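You operate a simulated robot arm through the tools that you are given. There is no shell and no other tool. Be economical: measure what you need, move in short steps, check, and stop when the job is done.

Carry out the task below with a simulated robot arm. There is one attempt and no reset: what you move stays moved.

Task
Pat both lumpy pouches even; put each in the tray with its word.

It is judged by the outcome, as a careful person would: the job done as asked, and still so three seconds after it is handed in. It fails if anything else is knocked over, pushed out of place, dropped, spilled or broken.

Robot
A 7-joint arm with a two-finger parallel gripper, fixed in place. Base frame: the origin is at the foot of the arm, x ahead of it, y to its left, z up; the work surface is at about z = 88. Readings come in cm, degrees, newtons and seconds.
With the tool pointing down near the work surface it reaches from about 30 to 70 cm from the base axis. Its first joint turns from -66.0 to 66.0 degrees. Payload 1.57 kg.
Tool frame: the origin (TCP) lies between the finger pads and is the grasp point; the fingertips stand 3 cm ahead of it; z points along the fingers, y is the line along which they close. The gripper opens to 11 cm. The fingers are 2.4 cm wide and 1.2 cm thick; the gripper's body (4.8 by 11.2 cm) begins 7.8 cm behind the TCP.
Orientation is that of the tool frame in the base frame, as a unit quaternion [w, x, y, z]. With the fingers straight down and closing along the base's y, the tool's x points along the base's -x, its y along +y and its z along -z.

Tools
- The arm moves only by the tool play_rows. Its argument "deltas" is a list of rows, each a list of 7 numbers: the turn, a rotation vector about the base's x, y, z in degrees, then the shift along the base's x, y, z in cm, then the closure in counts, from 0 (fully open) to 255 (shut). In form: [[wx, wy, wz, dx, dy, dz, gripper], ...]. A call has 1 to 10 rows; each row is the pose to reach, as a shift and turn from the pose commanded when the call began. A row lasts 0.2 s, in which the tool goes at most 5 cm and 8.6 degrees; a call with a longer step from one row to the next is refused whole, and so is a gripper value outside its range. Where a pose cannot be reached the arm comes as near as it can. A force on the tool above 40 N (or 10 N above the force at the start of the call, whichever is more), or a blocked arm, ends the call early, and 0.2 s more pass. The fingers move at their own pace (about 10.8 cm/s each) and stop on an object; they squeeze with about 30 N. The grip force told is the motor's: it shows also when the fingers shut on nothing. Time passes only in rows, and 0.2 s behind the last, so rows that repeat a pose let the fingers close. It gives the time, the measured TCP pose, the force on the tool (base axes), the opening and the grip force at its end, in the units of the frame above (readings bear some noise).
- Cameras (640 x 400 px; columns grow to the right, rows downward): "scene" is fixed at [15.67, -39.02, 140.1]; the picture's right is [0.83, -0.56, 0.00], its down [-0.34, -0.50, -0.80] and it looks along [0.44, 0.66, -0.60] (base axes); focal length 332 px, centre (320, 200). "wrist" rides on the gripper at [7, 1.6, -14.1] in the tool frame; the picture's right is [-0.23, 0.97, 0.00], its down [-0.86, -0.20, -0.48] and it looks along [-0.47, -0.11, 0.88] (tool axes); focal length 222 px, centre (320, 200). There is no depth. A picture from a camera that has moved, and an enlarged one, comes with that camera's place and axes in the base frame and with its lens.
- camera(camera): a new picture of that camera. The clock stands still meanwhile.
- close_up(camera, box): a new picture of the part [left, top, right, bottom] of that camera's present view, enlarged. The clock stands still meanwhile.
- close_job(): hands the job in; it is judged then, once.

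Go step by step. Nothing tells you positions but the pictures and the camera data: compare them with the known pose of the tool, close in by small moves and look again before you grip or let go. The budget is 120 turns and 84 pictures, counting those below and the enlarged ones. Unless the task says otherwise, let go and move clear before handing in, and close with one line.

The tools are called after "Call:" as a command line: name --pt "numbers of a row" for each row, then --argument value for the rest, lists and objects as JSON in quotes. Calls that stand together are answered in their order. play_rows: Moves the arm, as the interface text tells. Its arguments: {"type":"object","properties":{"deltas":{"type":"array","items":{"type":"array","items":{"type":"number"}}}},"required":["deltas"]} The other tools are called the same way: camera (camera) takes a picture; close_up (camera, box) takes an enlarged picture of a part of a camera's view; close_job () hands the job in.

At the start:

```text
clock: 0.0
position: [37.94, -6.72, 112.52]
orientation: [0.0, 0.0, 1.0, 0.0]
force: [0.5, 0.1, 0.1]
finger_gap: 11.02
grip_force: 0.1
```

scene: 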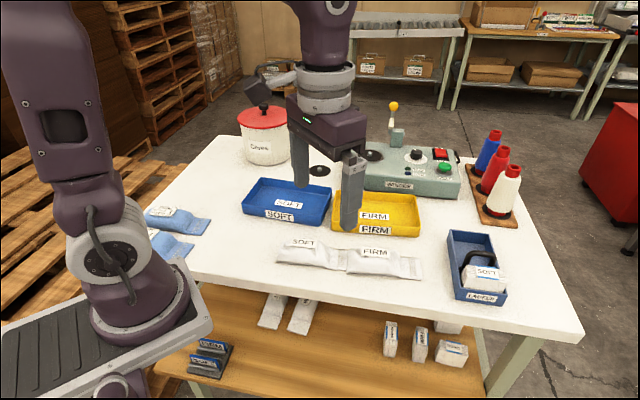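
wrist: 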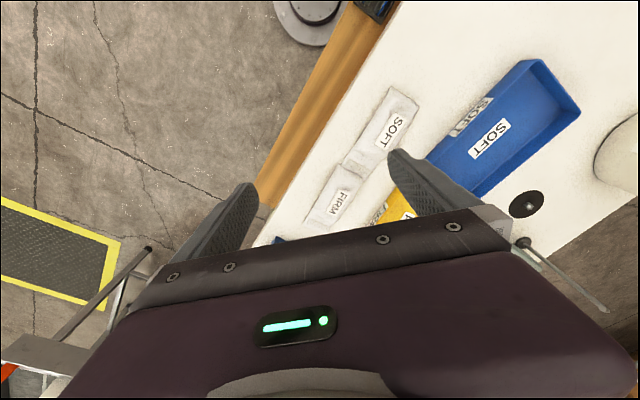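

I see two white pouches (SOFT, FIRM) lying in front of a blue SOFT tray and a yellow FIRM tray. I'll look closer at the pouches and surroundings first.

Call:
close_up --camera "scene" --box '[230, 160, 450, 297]'

Call:
close_up --camera "scene" --box '[130, 180, 330, 305]'

```text
2.91 times, centred on (340, 228) of scene
camera zoom: at [15.67, -39.02, 140.1], right [0.83, -0.56, 0.0], down [-0.34, -0.5, -0.8], along [0.44, 0.66, -0.6], focal length 967 px, centre (262, 117)
```

zoom: 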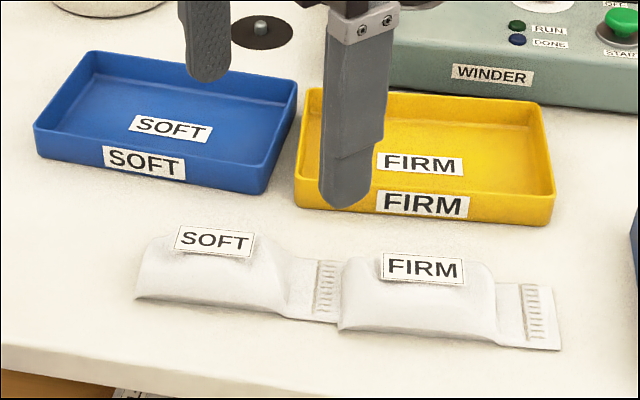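

```text
3.20 times, centred on (230, 242) of scene
camera zoom: at [15.67, -39.02, 140.1], right [0.83, -0.56, 0.0], down [-0.34, -0.5, -0.8], along [0.44, 0.66, -0.6], focal length 1064 px, centre (608, 64)
```

zoom: 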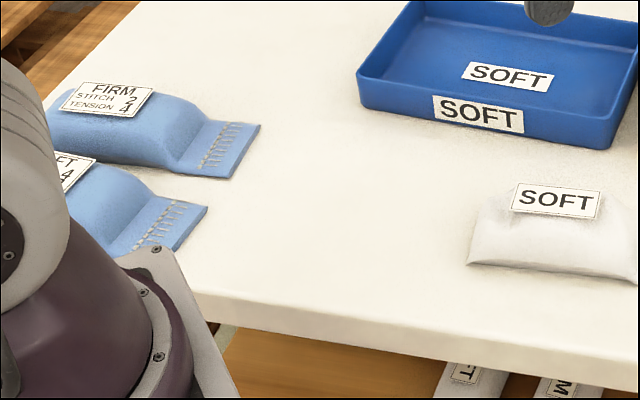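

The white pouches lie at about (40, 5) and (51, -6) on a diagonal; the blue ones on the left are labelled with settings. I'll move the wrist camera above the white pouches to judge lumps.

Call:
play_rows --pt "0 0 0 4 1.5 0 0" --pt "0 0 0 8 3 0 0" --pt "0 0 0 10 4 0 0" --pt "0 0 0 10 4 0 0"

Call:
camera --camera "wrist"

Call:
camera --camera "scene"

```text
clock: 1.0
position: [47.9, -2.88, 112.44]
orientation: [0.0, -0.001, 1.0, 0.0]
force: [-1.0, -0.2, 0.9]
finger_gap: 11.04
grip_force: 0.0
```

```text
79 pictures are left
camera wrist: at [41.01, -1.0, 126.57], right [0.23, 0.97, 0.0], down [0.86, -0.2, 0.48], along [0.47, -0.11, -0.88], focal length 222 px, centre (320, 200)
```

wrist: 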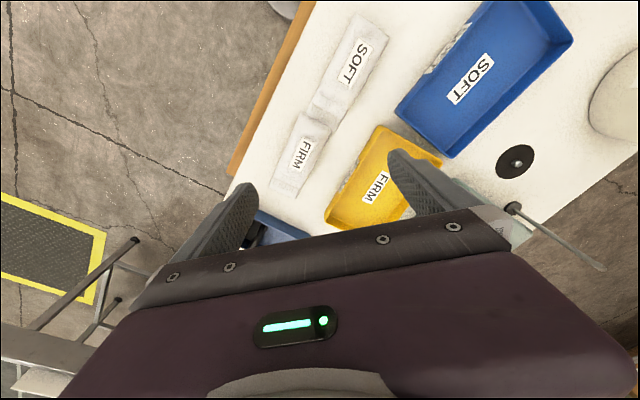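

```text
78 pictures are left
```

scene: 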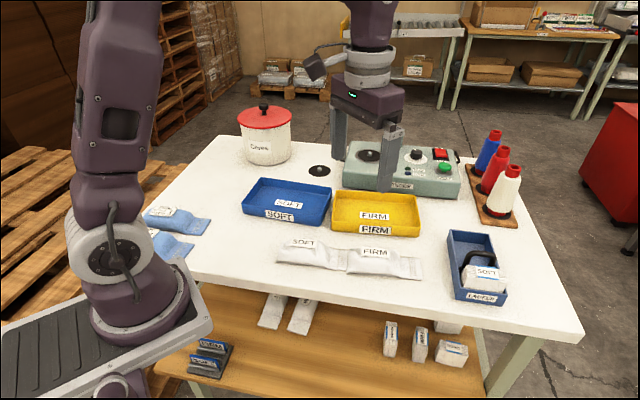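

The two views agree: SOFT label at (40.3, 4), FIRM label at (50.8, -6.3). I'll zoom on the pouches.

Call:
close_up --camera "wrist" --box '[240, 0, 440, 200]'

Call:
close_up --camera "scene" --box '[265, 225, 435, 290]'

Call:
close_up --camera "scene" --box '[420, 200, 540, 320]'

```text
2.00 times, centred on (340, 100) of wrist
camera zoom: at [41.01, -1.0, 126.57], right [0.23, 0.97, 0.0], down [0.86, -0.2, 0.48], along [0.47, -0.11, -0.88], focal length 444 px, centre (280, 400)
```

zoom: 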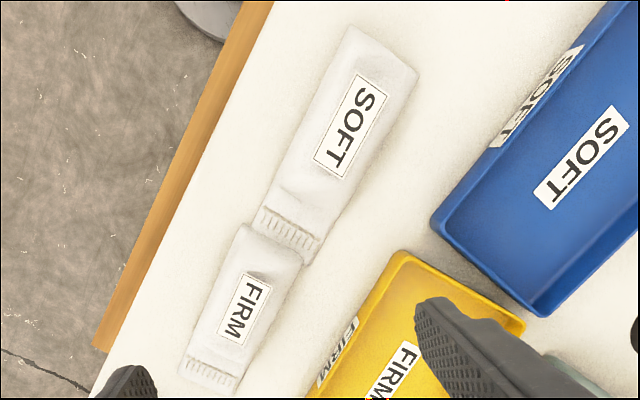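

```text
3.76 times, centred on (350, 258) of scene
camera zoom: at [15.67, -39.02, 140.1], right [0.83, -0.56, 0.0], down [-0.34, -0.5, -0.8], along [0.44, 0.66, -0.6], focal length 1252 px, centre (207, -16)
```

zoom: 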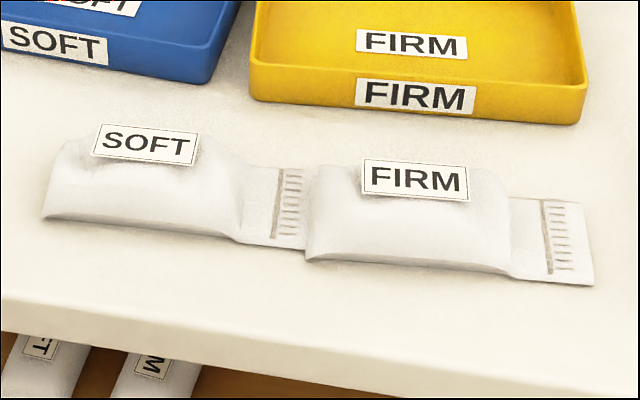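

```text
3.33 times, centred on (480, 260) of scene
camera zoom: at [15.67, -39.02, 140.1], right [0.83, -0.56, 0.0], down [-0.34, -0.5, -0.8], along [0.44, 0.66, -0.6], focal length 1108 px, centre (-213, 0)
```

zoom: 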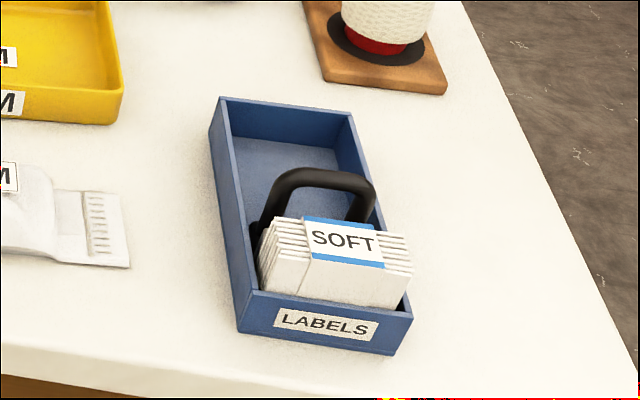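

The white pair look lumpy (hump under the label), while the blue ones carry settings and are out of reach, so the white ones are the job. The FIRM pouch lies over the SOFT flap, so I'll handle FIRM first: turn the tool -41° to its axis and come above it with the fingers shut.

Call:
play_rows --pt "0 0 -8.2 0.7 -0.8 -2 255" --pt "0 0 -16.4 1.4 -1.6 -4 255" --pt "0 0 -24.6 2.1 -2.4 -6 255" --pt "0 0 -32.8 2.8 -3.2 -8 255" --pt "0 0 -40 3.3 -3.8 -10 255" --pt "0 0 -40 3.3 -3.8 -12 255" --pt "0 0 -40 3.3 -3.8 -12 255"

Call:
camera --camera "scene"

Call:
camera --camera "wrist"

```text
clock: 2.6
position: [51.08, -6.58, 100.48]
orientation: [0.0, 0.343, 0.94, -0.001]
force: [0.4, 0.4, 0.1]
finger_gap: 0.0
grip_force: 20.8
```

```text
74 pictures are left
```

scene: 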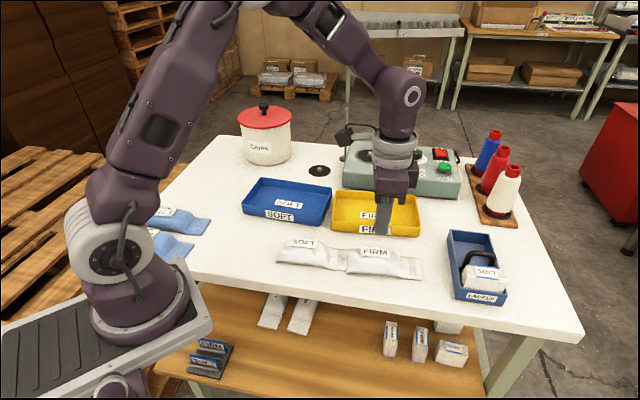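

```text
73 pictures are left
camera wrist: at [46.92, -0.74, 114.56], right [0.8, 0.6, 0.0], down [0.53, -0.7, 0.48], along [0.29, -0.38, -0.88], focal length 222 px, centre (320, 200)
```

wrist: 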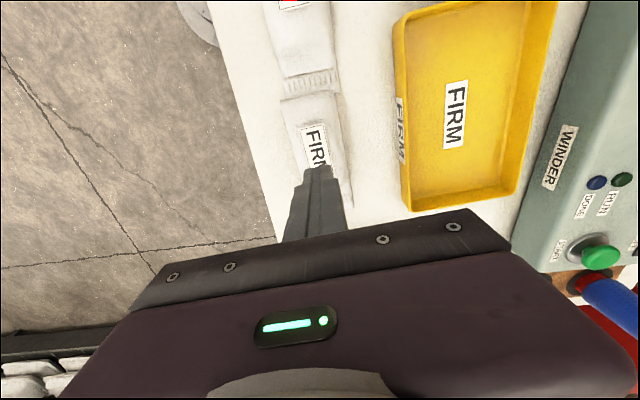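

The fingers are over the FIRM label, aligned. I'll descend to just above the pouch and look from the side.

Call:
play_rows --pt "0 0 0 0.1 -0.1 -2 255" --pt "0 0 0 0.1 -0.1 -4 255" --pt "0 0 0 0.1 -0.1 -5 255" --pt "0 0 0 0.1 -0.1 -5 255"

Call:
close_up --camera "scene" --box '[265, 205, 435, 290]'

```text
clock: 3.6
position: [51.37, -6.7, 95.38]
orientation: [0.001, 0.342, 0.94, 0.001]
force: [1.5, -0.2, 0.5]
finger_gap: 0.0
grip_force: 21.2
```

```text
3.76 times, centred on (350, 248) of scene
camera zoom: at [15.67, -39.02, 140.1], right [0.83, -0.56, 0.0], down [-0.34, -0.5, -0.8], along [0.44, 0.66, -0.6], focal length 1252 px, centre (207, 21)
```

zoom: 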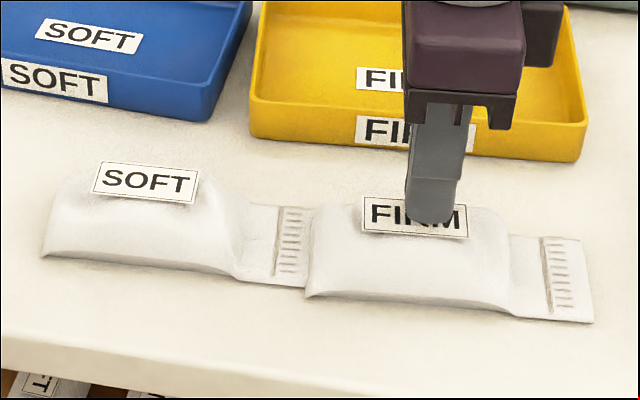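

The tips look just above the label. I'll press down in small steps and watch the force.

Call:
play_rows --pt "0 0 0 0 0 -0.4 255" --pt "0 0 0 0 0 -0.8 255" --pt "0 0 0 0 0 -0.8 255"

```text
clock: 4.3
position: [51.31, -6.59, 94.98]
orientation: [0.001, 0.342, 0.94, 0.001]
force: [-4.6, 2.0, 13.4]
finger_gap: 0.0
grip_force: 21.2
stopped in row 3: the force on the tool passed its limit (the readings are from after the stop); the commanded pose is now the measured one
```

Contact came with tips at about z = 92. I'll lift and look at what changed.

Call:
play_rows --pt "0 0 0 0 0 2 255" --pt "0 0 0 0 0 5 255" --pt "0 0 0 0 0 5 255"

Call:
close_up --camera "scene" --box '[265, 205, 435, 290]'

```text
clock: 5.1
position: [51.44, -6.58, 99.94]
orientation: [0.0, 0.342, 0.94, 0.0]
force: [0.1, 0.3, -0.1]
finger_gap: 0.0
grip_force: 21.2
```

```text
3.76 times, centred on (350, 248) of scene
camera zoom: at [15.67, -39.02, 140.1], right [0.83, -0.56, 0.0], down [-0.34, -0.5, -0.8], along [0.44, 0.66, -0.6], focal length 1252 px, centre (207, 21)
```

zoom: 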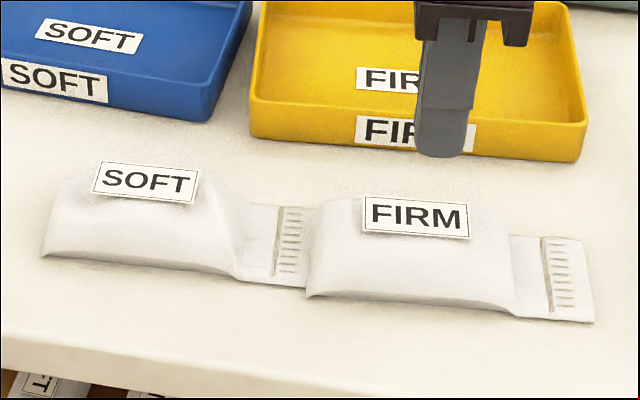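

The FIRM pouch now looks flatter than before. I'll look closer.

Call:
close_up --camera "scene" --box '[335, 240, 431, 290]'

Call:
close_up --camera "scene" --box '[265, 230, 361, 280]'

Call:
close_up --camera "wrist" --box '[230, 0, 430, 220]'

```text
6.67 times, centred on (383, 265) of scene
camera zoom: at [15.67, -39.02, 140.1], right [0.83, -0.56, 0.0], down [-0.34, -0.5, -0.8], along [0.44, 0.66, -0.6], focal length 2217 px, centre (-100, -233)
```

zoom: 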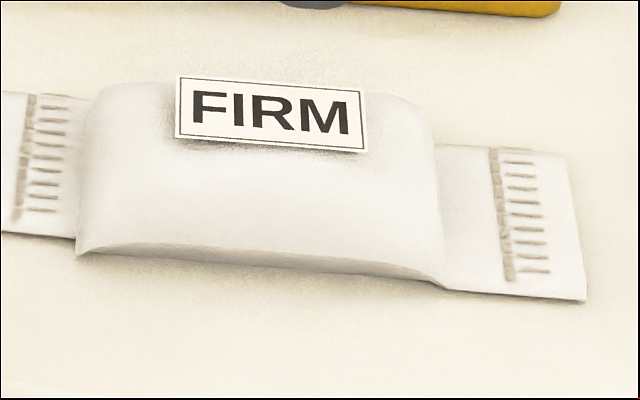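

```text
6.67 times, centred on (313, 255) of scene
camera zoom: at [15.67, -39.02, 140.1], right [0.83, -0.56, 0.0], down [-0.34, -0.5, -0.8], along [0.44, 0.66, -0.6], focal length 2217 px, centre (367, -167)
```

zoom: 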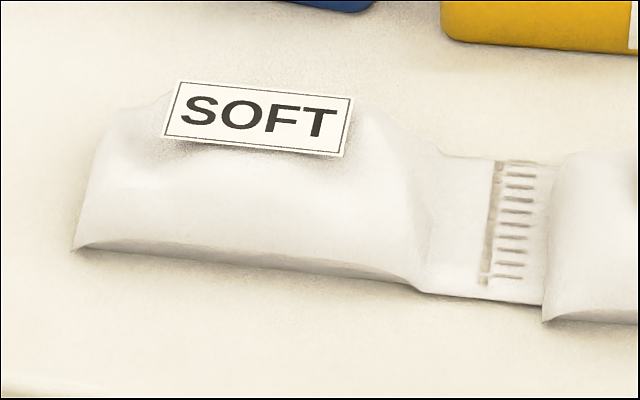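

```text
1.82 times, centred on (330, 110) of wrist
camera zoom: at [47.07, -0.73, 114.14], right [0.8, 0.6, 0.0], down [0.53, -0.7, 0.48], along [0.29, -0.38, -0.88], focal length 404 px, centre (302, 364)
```

zoom: 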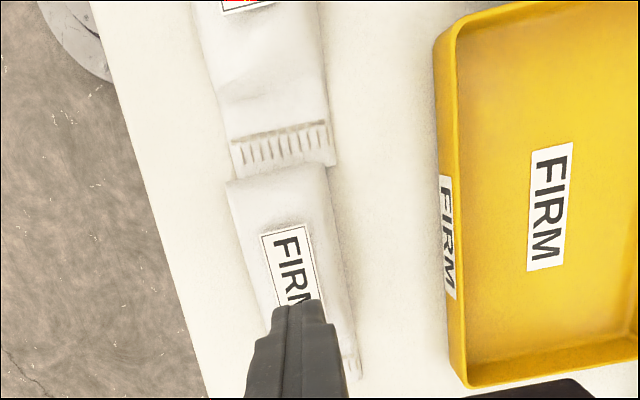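

FIRM is now level; SOFT still has a hump. Moving over the SOFT label.

Call:
play_rows --pt "0 0 0 -3 2.9 0 255" --pt "0 0 0 -6 5.8 0 255" --pt "0 0 0 -9 8.6 0 255" --pt "0 0 0 -11.1 10.6 0 255" --pt "0 0 0 -11.1 10.6 -2 255" --pt "0 0 0 -11.1 10.6 -4 255" --pt "0 0 0 -11.1 10.6 -4 255"

Call:
close_up --camera "scene" --box '[265, 215, 361, 280]'

```text
clock: 6.7
position: [40.26, 3.82, 95.78]
orientation: [0.001, 0.343, 0.94, 0.0]
force: [0.1, 0.4, 0.5]
finger_gap: 0.04
grip_force: 21.1
```

```text
6.15 times, centred on (313, 248) of scene
camera zoom: at [15.67, -39.02, 140.1], right [0.83, -0.56, 0.0], down [-0.34, -0.5, -0.8], along [0.44, 0.66, -0.6], focal length 2046 px, centre (363, -92)
```

zoom: 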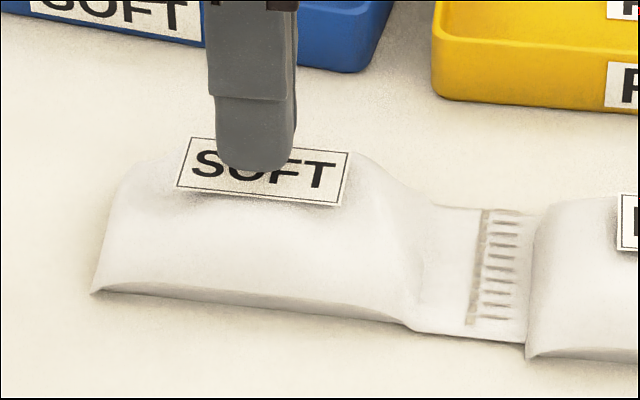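

Over the label; now pressing gently.

Call:
play_rows --pt "0 0 0 0 0 -0.3 255" --pt "0 0 0 0 0 -0.6 255" --pt "0 0 0 0 0 -0.8 255" --pt "0 0 0 0 0 -1.0 255"

```text
clock: 7.7
position: [40.34, 3.97, 94.95]
orientation: [0.002, 0.342, 0.94, 0.002]
force: [-3.3, 0.7, 22.6]
finger_gap: 0.0
grip_force: 21.5
```

Call:
play_rows --pt "0 0 0 0 0 2 255" --pt "0 0 0 0 0 5 255" --pt "0 0 0 0 0 5 255"

Call:
close_up --camera "scene" --box '[265, 230, 361, 280]'

```text
clock: 8.5
position: [40.3, 4.02, 99.96]
orientation: [0.002, 0.342, 0.94, 0.001]
force: [0.0, 0.2, -0.5]
finger_gap: 0.0
grip_force: 21.1
```

```text
6.67 times, centred on (313, 255) of scene
camera zoom: at [15.67, -39.02, 140.1], right [0.83, -0.56, 0.0], down [-0.34, -0.5, -0.8], along [0.44, 0.66, -0.6], focal length 2217 px, centre (367, -167)
```

zoom: 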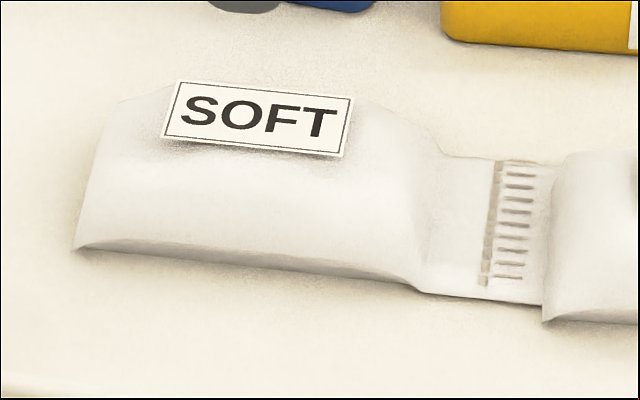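

SOFT has evened a lot but a slight fall-off remains at the shoulders. One firmer pat.

Call:
play_rows --pt "0 0 0 0 0 -3 255" --pt "0 0 0 0 0 -4.2 255" --pt "0 0 0 0 0 -4.8 255" --pt "0 0 0 0 0 -5.3 255" --pt "0 0 0 0 0 -5.7 255"

Call:
play_rows --pt "0 0 0 0 0 2 255" --pt "0 0 0 0 0 5 255" --pt "0 0 0 0 0 5 255"

Call:
close_up --camera "scene" --box '[265, 230, 361, 280]'

Call:
close_up --camera "wrist" --box '[230, 0, 430, 220]'

```text
clock: 9.4
position: [40.42, 4.04, 95.04]
orientation: [0.001, 0.342, 0.94, 0.003]
force: [-6.2, 0.3, 22.7]
finger_gap: 0.0
grip_force: 21.5
stopped in row 4: the force on the tool passed its limit (the readings are from after the stop); the commanded pose is now the measured one
```

```text
clock: 10.2
position: [40.2, 4.09, 99.99]
orientation: [0.002, 0.343, 0.939, 0.001]
force: [-0.5, 0.3, 0.3]
finger_gap: 0.0
grip_force: 21.3
```

```text
6.67 times, centred on (313, 255) of scene
camera zoom: at [15.67, -39.02, 140.1], right [0.83, -0.56, 0.0], down [-0.34, -0.5, -0.8], along [0.44, 0.66, -0.6], focal length 2217 px, centre (367, -167)
```

zoom: 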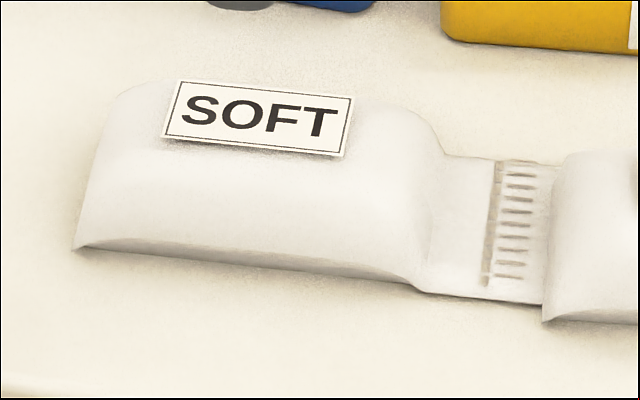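

```text
1.82 times, centred on (330, 110) of wrist
camera zoom: at [35.92, 9.98, 114.14], right [0.8, 0.6, 0.0], down [0.52, -0.7, 0.48], along [0.29, -0.38, -0.88], focal length 404 px, centre (302, 364)
```

zoom: 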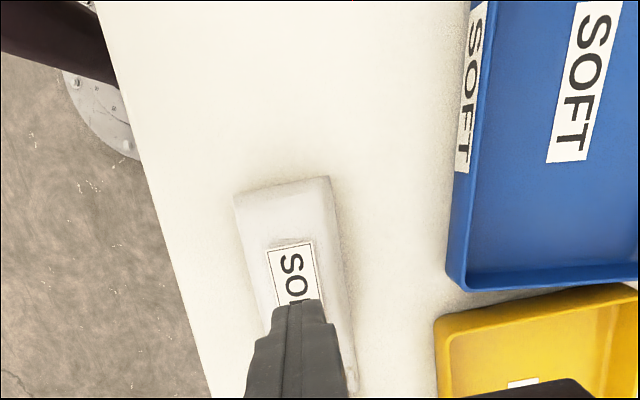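

SOFT is now evenly loaf-shaped. I'll give FIRM a second gentle pat since a slight shadow remained at its label, then compare.

Call:
play_rows --pt "0 0 0 3 -2.9 0 255" --pt "0 0 0 6 -5.8 0 255" --pt "0 0 0 9 -8.6 0 255" --pt "0 0 0 11.1 -10.6 0 255" --pt "0 0 0 11.1 -10.6 -2.5 255" --pt "0 0 0 11.1 -10.6 -4.3 255" --pt "0 0 0 11.1 -10.6 -4.7 255" --pt "0 0 0 11.1 -10.6 -5 255"

Call:
play_rows --pt "0 0 0 0 0 2 255" --pt "0 0 0 0 0 5 255" --pt "0 0 0 0 0 5 255"

Call:
close_up --camera "scene" --box '[335, 240, 431, 290]'

```text
clock: 12.1
position: [51.5, -6.63, 94.9]
orientation: [0.002, 0.341, 0.94, 0.001]
force: [-4.8, 2.0, 27.7]
finger_gap: 0.02
grip_force: 21.3
```

```text
clock: 12.8
position: [51.64, -6.76, 99.82]
orientation: [0.002, 0.343, 0.94, 0.001]
force: [0.7, 0.0, -0.2]
finger_gap: 0.02
grip_force: 21.3
```

```text
6.67 times, centred on (383, 265) of scene
camera zoom: at [15.67, -39.02, 140.1], right [0.83, -0.56, 0.0], down [-0.34, -0.5, -0.8], along [0.44, 0.66, -0.6], focal length 2217 px, centre (-100, -233)
```

zoom: 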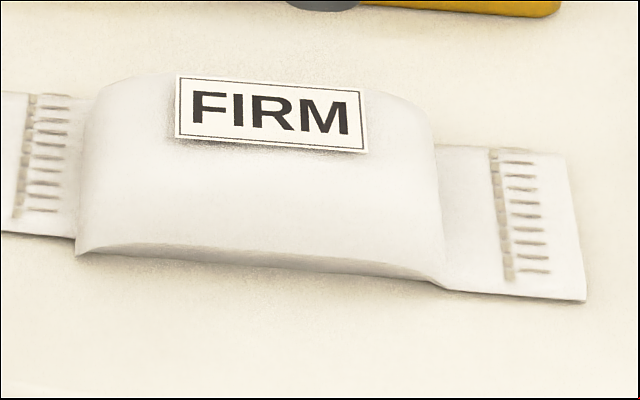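

Both are even now. Open the fingers and descend around the FIRM pouch part way, then check alignment.

Call:
play_rows --pt "0 0 0 0 0 0 0" --pt "0 0 0 0 0 0 0" --pt "0 0 0 0 0 0 0" --pt "0 0 0 0 0 -3 0" --pt "0 0 0 0 0 -5.5 0" --pt "0 0 0 0 0 -5.5 0"

Call:
camera --camera "wrist"

Call:
close_up --camera "scene" --box '[295, 190, 455, 290]'

```text
clock: 14.2
position: [51.44, -6.71, 94.27]
orientation: [0.001, 0.342, 0.94, 0.0]
force: [0.2, 0.3, 0.2]
finger_gap: 11.02
grip_force: 0.0
```

```text
62 pictures are left
camera wrist: at [47.09, -0.8, 108.41], right [0.8, 0.6, 0.0], down [0.52, -0.7, 0.48], along [0.29, -0.38, -0.88], focal length 222 px, centre (320, 200)
```

wrist: 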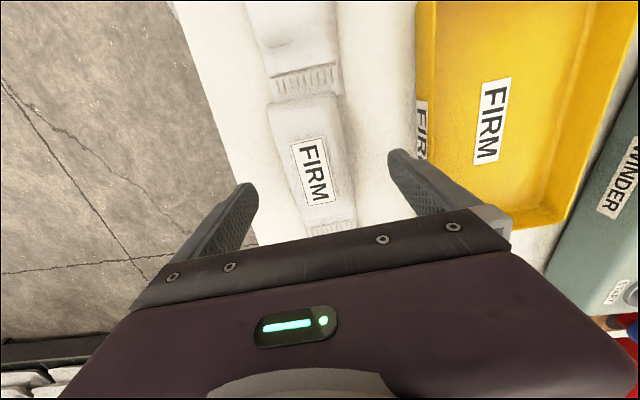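

```text
4.00 times, centred on (375, 240) of scene
camera zoom: at [15.67, -39.02, 140.1], right [0.83, -0.56, 0.0], down [-0.34, -0.5, -0.8], along [0.44, 0.66, -0.6], focal length 1330 px, centre (100, 40)
```

zoom: 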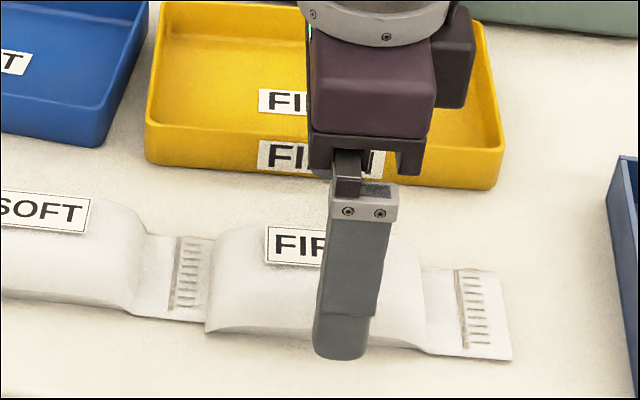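

The fingers straddle the pouch centrally. Lower to the table level and close in steps.

Call:
play_rows --pt "0 0 0 0 0 -1.5 0" --pt "0 0 0 0 0 -2.5 0" --pt "0 0 0 0 0 -2.5 0" --pt "0 0 0 0 0 -2.5 110" --pt "0 0 0 0 0 -2.5 140" --pt "0 0 0 0 0 -2.5 140" --pt "0 0 0 0 0 -2.5 140"

Call:
close_up --camera "scene" --box '[295, 190, 455, 290]'

```text
clock: 15.8
position: [51.3, -6.69, 91.95]
orientation: [0.001, 0.342, 0.94, 0.001]
force: [0.2, -0.4, 0.0]
finger_gap: 5.56
grip_force: 29.9
```

```text
4.00 times, centred on (375, 240) of scene
camera zoom: at [15.67, -39.02, 140.1], right [0.83, -0.56, 0.0], down [-0.34, -0.5, -0.8], along [0.44, 0.66, -0.6], focal length 1330 px, centre (100, 40)
```

zoom: 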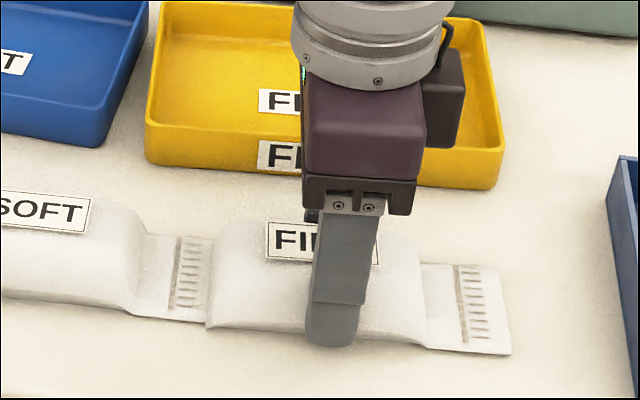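

Gripped at 5.6 cm width. Lift slowly and check.

Call:
play_rows --pt "0 0 0 0 0 0.5 150" --pt "0 0 0 0 0 1.5 150" --pt "0 0 0 0 0 3 150" --pt "0 0 0 0 0 5 150" --pt "0 0 0 0 0 7 150" --pt "0 0 0 0 0 7 150"

Call:
close_up --camera "scene" --box '[255, 170, 455, 290]'

```text
clock: 17.2
position: [51.43, -6.56, 98.76]
orientation: [0.001, 0.343, 0.939, 0.001]
force: [-0.3, 0.7, 1.0]
finger_gap: 5.56
grip_force: 29.8
```

```text
3.20 times, centred on (355, 230) of scene
camera zoom: at [15.67, -39.02, 140.1], right [0.83, -0.56, 0.0], down [-0.34, -0.5, -0.8], along [0.44, 0.66, -0.6], focal length 1064 px, centre (208, 104)
```

zoom: 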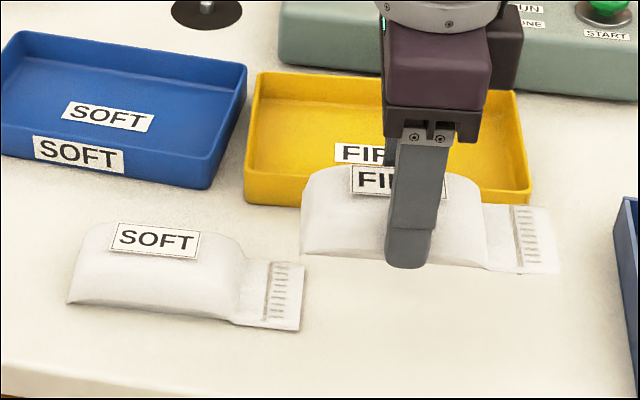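

FIRM is held cleanly, SOFT undisturbed. Move above the yellow tray at safe height and look.

Call:
play_rows --pt "0 0 0 0 0 2 150" --pt "0 0 0 2 3 3 150" --pt "0 0 0 4.1 6.1 3 150" --pt "0 0 0 6.1 9.1 3 150" --pt "0 0 0 8.2 12.3 3 150" --pt "0 0 0 8.2 12.3 3 150"

Call:
camera --camera "wrist"

Call:
close_up --camera "scene" --box '[295, 130, 475, 250]'

```text
clock: 18.6
position: [59.67, 5.76, 101.83]
orientation: [0.001, 0.343, 0.94, 0.003]
force: [-0.2, 0.6, -1.3]
finger_gap: 5.58
grip_force: 30.0
```

```text
58 pictures are left
camera wrist: at [55.37, 11.51, 115.98], right [0.8, 0.6, 0.0], down [0.52, -0.7, 0.48], along [0.29, -0.38, -0.88], focal length 222 px, centre (320, 200)
```

wrist: 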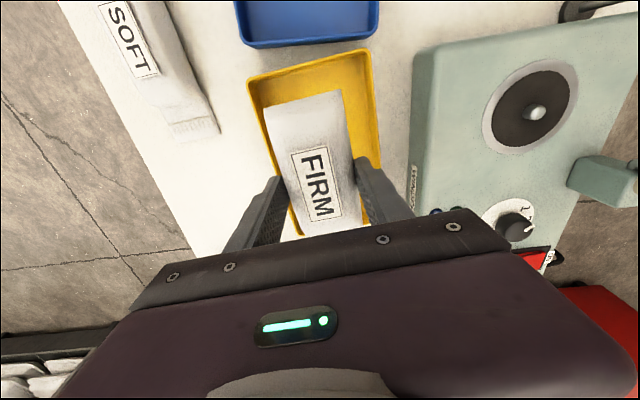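

```text
3.33 times, centred on (385, 190) of scene
camera zoom: at [15.67, -39.02, 140.1], right [0.83, -0.56, 0.0], down [-0.34, -0.5, -0.8], along [0.44, 0.66, -0.6], focal length 1108 px, centre (103, 233)
```

zoom: 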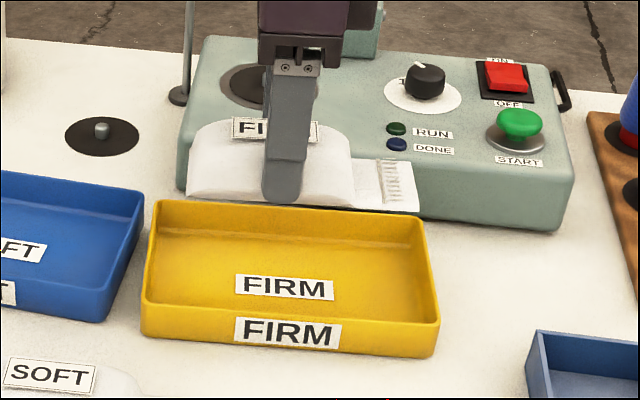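

Pouch is centred over the tray (tray centre about (60.7, 4.6), pouch with flap matches within ~0.4 cm). Lower it in, with a tiny shift.

Call:
play_rows --pt "0 0 0 0.15 0.15 -2.5 150" --pt "0 0 0 0.15 0.15 -5 150" --pt "0 0 0 0.15 0.15 -7 150" --pt "0 0 0 0.15 0.15 -8 150" --pt "0 0 0 0.15 0.15 -8.6 150" --pt "0 0 0 0.15 0.15 -9 150" --pt "0 0 0 0.15 0.15 -9 150"

Call:
close_up --camera "scene" --box '[315, 150, 455, 250]'

Call:
camera --camera "wrist"

```text
clock: 20.2
position: [59.79, 5.8, 92.94]
orientation: [0.002, 0.341, 0.94, 0.001]
force: [-0.3, -0.6, -0.8]
finger_gap: 5.58
grip_force: 29.9
```

```text
4.00 times, centred on (385, 200) of scene
camera zoom: at [15.67, -39.02, 140.1], right [0.83, -0.56, 0.0], down [-0.34, -0.5, -0.8], along [0.44, 0.66, -0.6], focal length 1330 px, centre (60, 200)
```

zoom: 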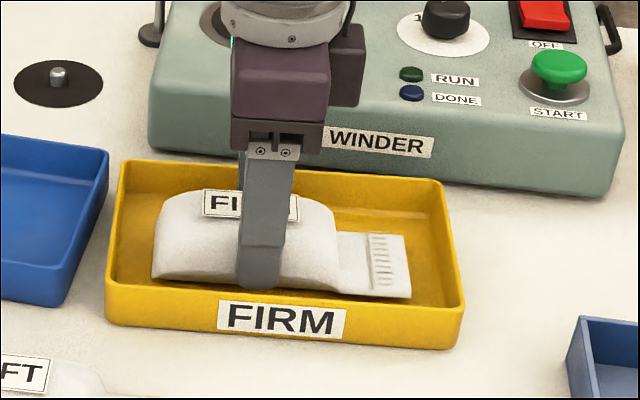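

```text
55 pictures are left
camera wrist: at [55.45, 11.66, 107.03], right [0.8, 0.6, 0.0], down [0.52, -0.7, 0.48], along [0.29, -0.38, -0.88], focal length 222 px, centre (320, 200)
```

wrist: 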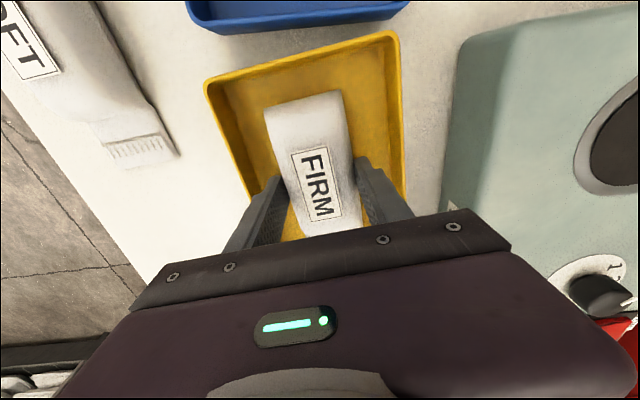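

It hangs inside the tray, just above the floor. Lower to light contact.

Call:
play_rows --pt "0 0 0 0 0 -0.2 150" --pt "0 0 0 0 0 -0.4 150" --pt "0 0 0 0 0 -0.4 150"

```text
clock: 21.1
position: [59.77, 5.96, 92.59]
orientation: [0.001, 0.343, 0.939, 0.001]
force: [-0.8, 0.9, -0.1]
finger_gap: 5.56
grip_force: 30.0
```

Call:
play_rows --pt "0 0 0 0 0 -0.15 150" --pt "0 0 0 0 0 -0.3 150" --pt "0 0 0 0 0 -0.3 150"

```text
clock: 21.9
position: [59.78, 5.91, 92.31]
orientation: [0.003, 0.341, 0.94, 0.003]
force: [-3.2, -1.3, 10.6]
finger_gap: 5.56
grip_force: 29.8
```

Contact with the tray floor. Open slightly (to about 6.8 cm, within the tray walls) and rise.

Call:
play_rows --pt "0 0 0 0 0 0.1 110" --pt "0 0 0 0 0 0.1 98" --pt "0 0 0 0 0 0.1 98" --pt "0 0 0 0 0 0.1 98"

Call:
close_up --camera "scene" --box '[315, 150, 455, 250]'

```text
clock: 22.9
position: [59.82, 5.79, 92.28]
orientation: [0.002, 0.342, 0.94, 0.002]
force: [0.2, 0.5, -0.2]
finger_gap: 6.77
grip_force: 0.0
```

```text
4.00 times, centred on (385, 200) of scene
camera zoom: at [15.67, -39.02, 140.1], right [0.83, -0.56, 0.0], down [-0.34, -0.5, -0.8], along [0.44, 0.66, -0.6], focal length 1330 px, centre (60, 200)
```

zoom: 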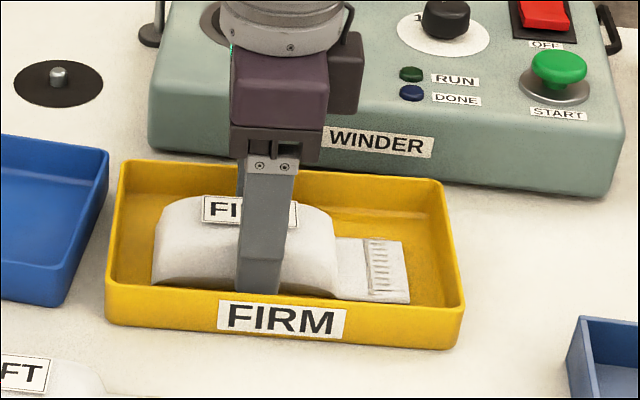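

Released. Rise straight up and look at the pouch.

Call:
play_rows --pt "0 0 0 0 0 1 98" --pt "0 0 0 0 0 3 98" --pt "0 0 0 0 0 6 98" --pt "0 0 0 0 0 10 98" --pt "0 0 0 0 0 10 98"

Call:
close_up --camera "scene" --box '[315, 150, 455, 250]'

```text
clock: 24.1
position: [59.82, 5.85, 102.42]
orientation: [0.002, 0.342, 0.94, 0.002]
force: [-0.6, -0.2, -0.2]
finger_gap: 6.76
grip_force: 0.1
```

```text
4.00 times, centred on (385, 200) of scene
camera zoom: at [15.67, -39.02, 140.1], right [0.83, -0.56, 0.0], down [-0.34, -0.5, -0.8], along [0.44, 0.66, -0.6], focal length 1330 px, centre (60, 200)
```

zoom: 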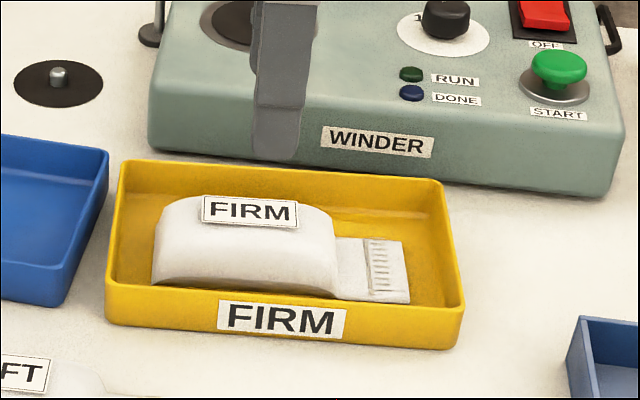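

FIRM sits flat in its tray. Now go to SOFT at about (40.3, 3.9), opening the fingers when clear.

Call:
play_rows --pt "0 0 0 -4 -0.4 0 98" --pt "0 0 0 -8 -0.8 0 98" --pt "0 0 0 -12 -1.2 0 50" --pt "0 0 0 -16 -1.6 0 0" --pt "0 0 0 -19.5 -1.95 0 0" --pt "0 0 -1 -19.5 -1.95 -2 0" --pt "0 0 -1 -19.5 -1.95 -5 0" --pt "0 0 -1 -19.5 -1.95 -7.5 0" --pt "0 0 -1 -19.5 -1.95 -7.5 0"

Call:
camera --camera "wrist"

Call:
close_up --camera "scene" --box '[235, 180, 395, 290]'

```text
clock: 26.1
position: [40.33, 3.82, 94.82]
orientation: [0.002, 0.351, 0.937, 0.001]
force: [0.1, 0.1, -0.8]
finger_gap: 11.01
grip_force: 0.0
```

```text
52 pictures are left
camera wrist: at [36.09, 9.79, 108.95], right [0.81, 0.59, 0.0], down [0.51, -0.71, 0.48], along [0.28, -0.39, -0.88], focal length 222 px, centre (320, 200)
```

wrist: 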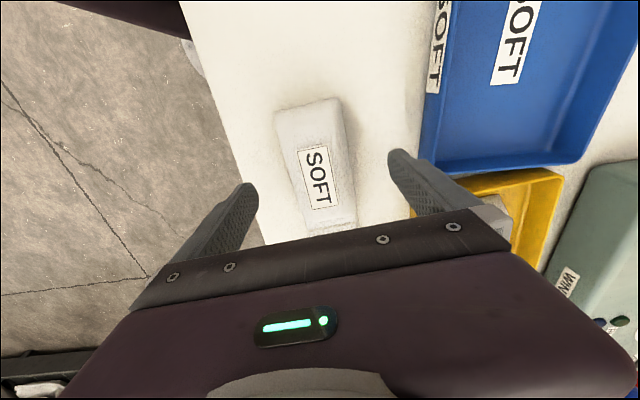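

```text
3.64 times, centred on (315, 235) of scene
camera zoom: at [15.67, -39.02, 140.1], right [0.83, -0.56, 0.0], down [-0.34, -0.5, -0.8], along [0.44, 0.66, -0.6], focal length 1209 px, centre (338, 73)
```

zoom: 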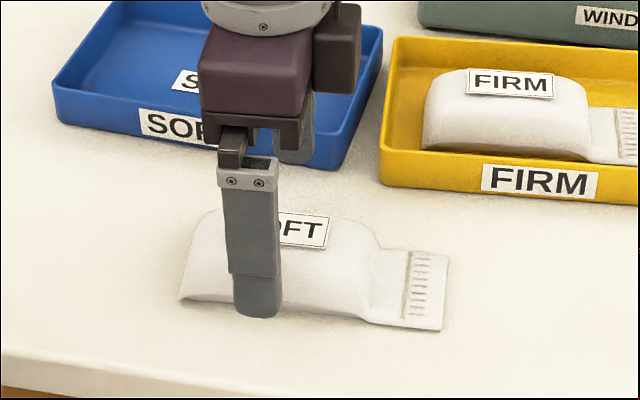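

Well straddled. Shift a hair towards the body centre, lower and close.

Call:
play_rows --pt "0 0 0 0.3 -0.3 -1.5 0" --pt "0 0 0 0.3 -0.3 -2.9 0" --pt "0 0 0 0.3 -0.3 -2.9 0" --pt "0 0 0 0.3 -0.3 -2.9 110" --pt "0 0 0 0.3 -0.3 -2.9 140" --pt "0 0 0 0.3 -0.3 -2.9 150" --pt "0 0 0 0.3 -0.3 -2.9 150"

Call:
play_rows --pt "0 0 0 0 0 0.5 150" --pt "0 0 0 0 0 1.5 150" --pt "0 0 0 0 0 3 150" --pt "0 0 0 0 0 5 150" --pt "0 0 0 0 0 8 150" --pt "0 0 0 0 0 10 150" --pt "0 0 0 0 0 10 150"

Call:
close_up --camera "scene" --box '[235, 160, 395, 270]'

Call:
camera --camera "wrist"

```text
clock: 27.6
position: [40.65, 3.69, 91.96]
orientation: [0.001, 0.35, 0.937, 0.002]
force: [-0.3, 0.4, 0.1]
finger_gap: 5.63
grip_force: 29.7
```

```text
clock: 29.2
position: [40.51, 3.64, 101.96]
orientation: [0.001, 0.351, 0.936, 0.001]
force: [-0.4, 0.4, -0.2]
finger_gap: 5.55
grip_force: 29.8
```

```text
3.64 times, centred on (315, 215) of scene
camera zoom: at [15.67, -39.02, 140.1], right [0.83, -0.56, 0.0], down [-0.34, -0.5, -0.8], along [0.44, 0.66, -0.6], focal length 1209 px, centre (338, 146)
```

zoom: 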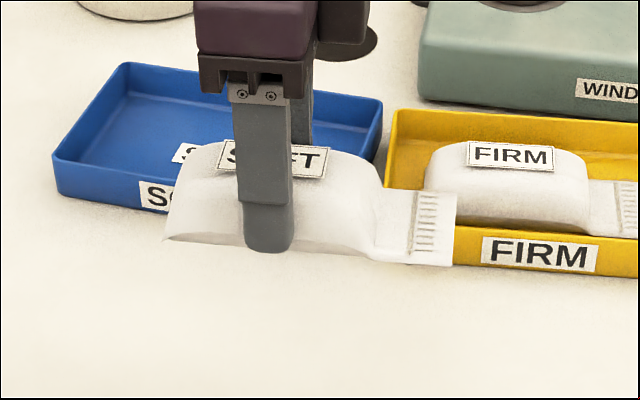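

```text
49 pictures are left
camera wrist: at [36.36, 9.56, 116.16], right [0.81, 0.59, 0.0], down [0.51, -0.71, 0.48], along [0.28, -0.39, -0.88], focal length 222 px, centre (320, 200)
```

wrist: 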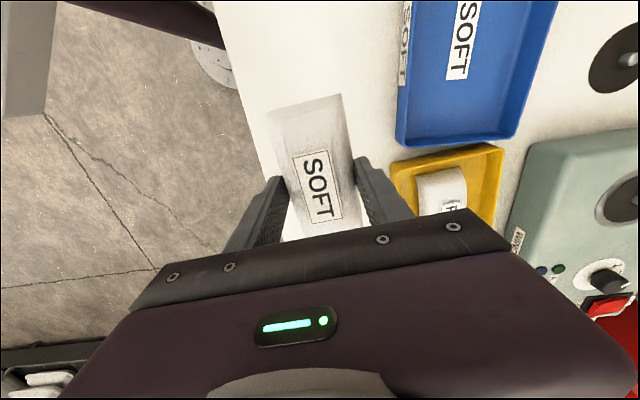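

SOFT is held well. The blue tray centre is about (46, 20.7), turned about 7° further clockwise than the pouch. Move above it.

Call:
play_rows --pt "0 0 -1 0.6 2.5 0 150" --pt "0 0 -2.5 1.6 6.5 0 150" --pt "0 0 -4 2.6 10.5 0 150" --pt "0 0 -5.5 3.5 14.5 0 150" --pt "0 0 -7 4.4 18.4 0 150" --pt "0 0 -7 4.4 18.4 0 150"

Call:
camera --camera "wrist"

Call:
close_up --camera "scene" --box '[225, 130, 385, 240]'

```text
clock: 30.6
position: [44.83, 22.01, 101.94]
orientation: [0.003, 0.407, 0.914, 0.002]
force: [0.3, 0.9, -0.3]
finger_gap: 5.56
grip_force: 30.2
```

```text
48 pictures are left
camera wrist: at [41.43, 28.49, 116.14], right [0.88, 0.48, 0.0], down [0.42, -0.77, 0.48], along [0.23, -0.42, -0.88], focal length 222 px, centre (320, 200)
```

wrist: 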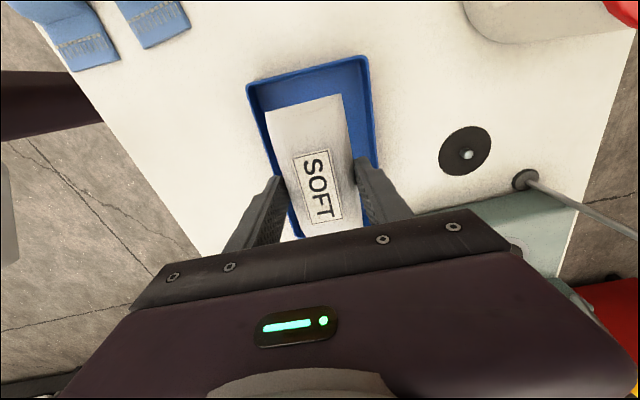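

```text
3.64 times, centred on (305, 185) of scene
camera zoom: at [15.67, -39.02, 140.1], right [0.83, -0.56, 0.0], down [-0.34, -0.5, -0.8], along [0.44, 0.66, -0.6], focal length 1209 px, centre (374, 254)
```

zoom: 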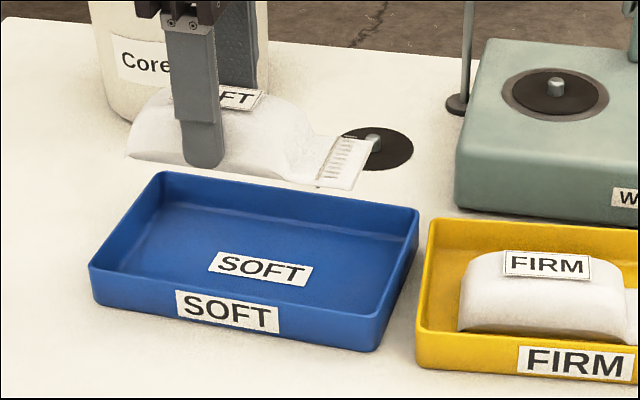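

The relation to the tray matches the one that worked for FIRM (about 0.5 cm along-axis shift needed). Lower in.

Call:
play_rows --pt "0 0 0 0.35 -0.4 -2.5 150" --pt "0 0 0 0.35 -0.4 -5 150" --pt "0 0 0 0.35 -0.4 -7 150" --pt "0 0 0 0.35 -0.4 -8.2 150" --pt "0 0 0 0.35 -0.4 -9 150" --pt "0 0 0 0.35 -0.4 -9.3 150" --pt "0 0 0 0.35 -0.4 -9.3 150"

Call:
close_up --camera "scene" --box '[225, 150, 365, 250]'

Call:
camera --camera "wrist"

```text
clock: 32.2
position: [45.4, 21.54, 92.71]
orientation: [0.001, 0.407, 0.913, 0.002]
force: [0.0, 0.3, -0.8]
finger_gap: 5.55
grip_force: 30.3
```

```text
4.00 times, centred on (295, 200) of scene
camera zoom: at [15.67, -39.02, 140.1], right [0.83, -0.56, 0.0], down [-0.34, -0.5, -0.8], along [0.44, 0.66, -0.6], focal length 1330 px, centre (420, 200)
```

zoom: 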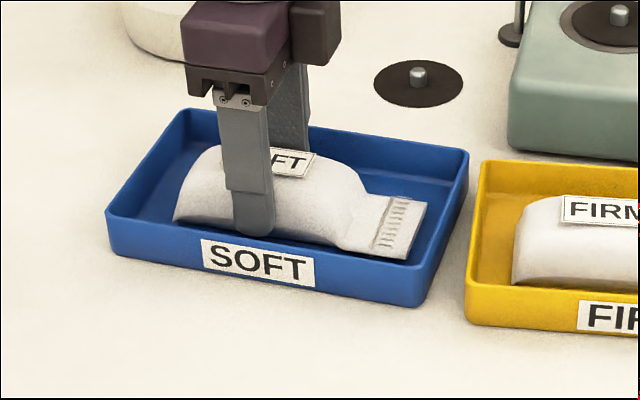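

```text
45 pictures are left
camera wrist: at [41.83, 28.05, 106.81], right [0.88, 0.48, 0.0], down [0.42, -0.77, 0.48], along [0.23, -0.42, -0.88], focal length 222 px, centre (320, 200)
```

wrist: 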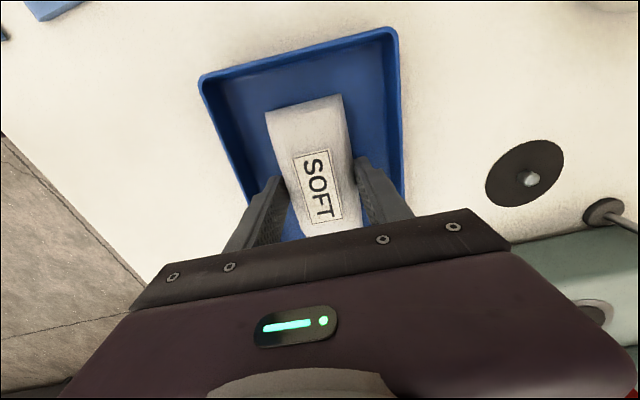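

Centred in the blue tray, just above its floor. Lower to contact.

Call:
play_rows --pt "0 0 0 0 0 -0.2 150" --pt "0 0 0 0 0 -0.35 150" --pt "0 0 0 0 0 -0.35 150"

```text
clock: 33.0
position: [45.37, 21.54, 92.27]
orientation: [0.003, 0.406, 0.914, 0.003]
force: [-4.1, -1.8, 27.9]
finger_gap: 5.56
grip_force: 29.8
```

Contact made. Ease up a touch, release slightly and rise.

Call:
play_rows --pt "0 0 0 0 0 0.15 150" --pt "0 0 0 0 0 0.15 110" --pt "0 0 0 0 0 0.15 98" --pt "0 0 0 0 0 0.15 98" --pt "0 0 0 0 0 0.15 98" --pt "0 0 0 0 0 1.2 98" --pt "0 0 0 0 0 3.5 98" --pt "0 0 0 0 0 7 98" --pt "0 0 0 0 0 11 98" --pt "0 0 0 0 0 15 98"

Call:
camera --camera "scene"

Call:
close_up --camera "scene" --box '[230, 165, 330, 235]'

Call:
close_up --camera "scene" --box '[330, 175, 430, 245]'

```text
clock: 35.2
position: [45.27, 21.31, 107.41]
orientation: [0.001, 0.407, 0.913, 0.001]
force: [0.9, -0.3, 0.1]
finger_gap: 6.78
grip_force: 0.0
```

```text
44 pictures are left
```

scene: 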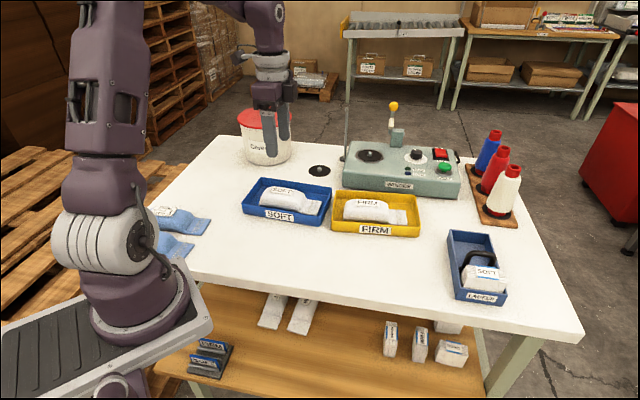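

```text
5.71 times, centred on (280, 200) of scene
camera zoom: at [15.67, -39.02, 140.1], right [0.83, -0.56, 0.0], down [-0.34, -0.5, -0.8], along [0.44, 0.66, -0.6], focal length 1900 px, centre (549, 200)
```

zoom: 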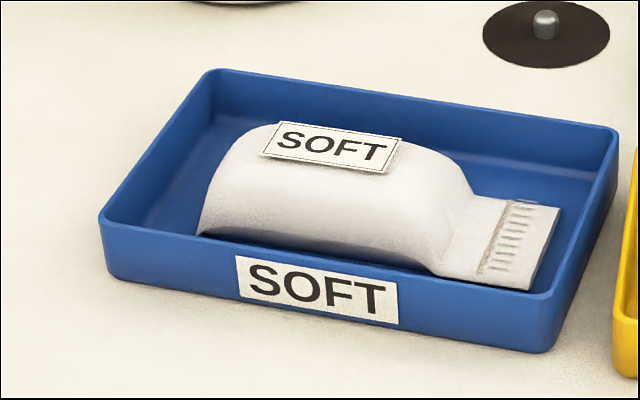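

```text
5.71 times, centred on (380, 210) of scene
camera zoom: at [15.67, -39.02, 140.1], right [0.83, -0.56, 0.0], down [-0.34, -0.5, -0.8], along [0.44, 0.66, -0.6], focal length 1900 px, centre (-23, 143)
```

zoom: 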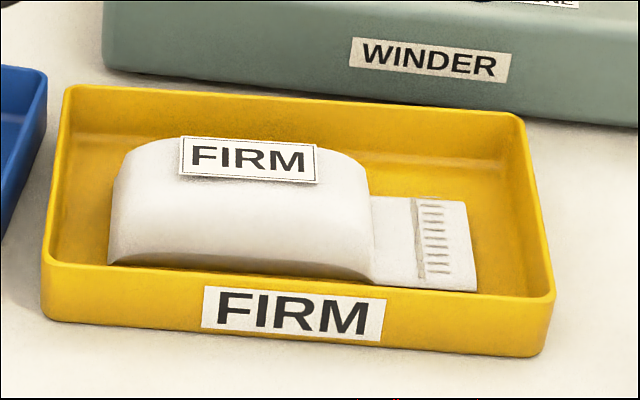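

Both pouches lie evenly filled in their matching trays, nothing else has moved and the arm is clear. I'll hand in.

Call:
close_job

```text
The job is handed in.
```

I patted both white pouches even and put SOFT in the blue SOFT tray and FIRM in the yellow FIRM tray. Nothing else moved, and the job is handed in.
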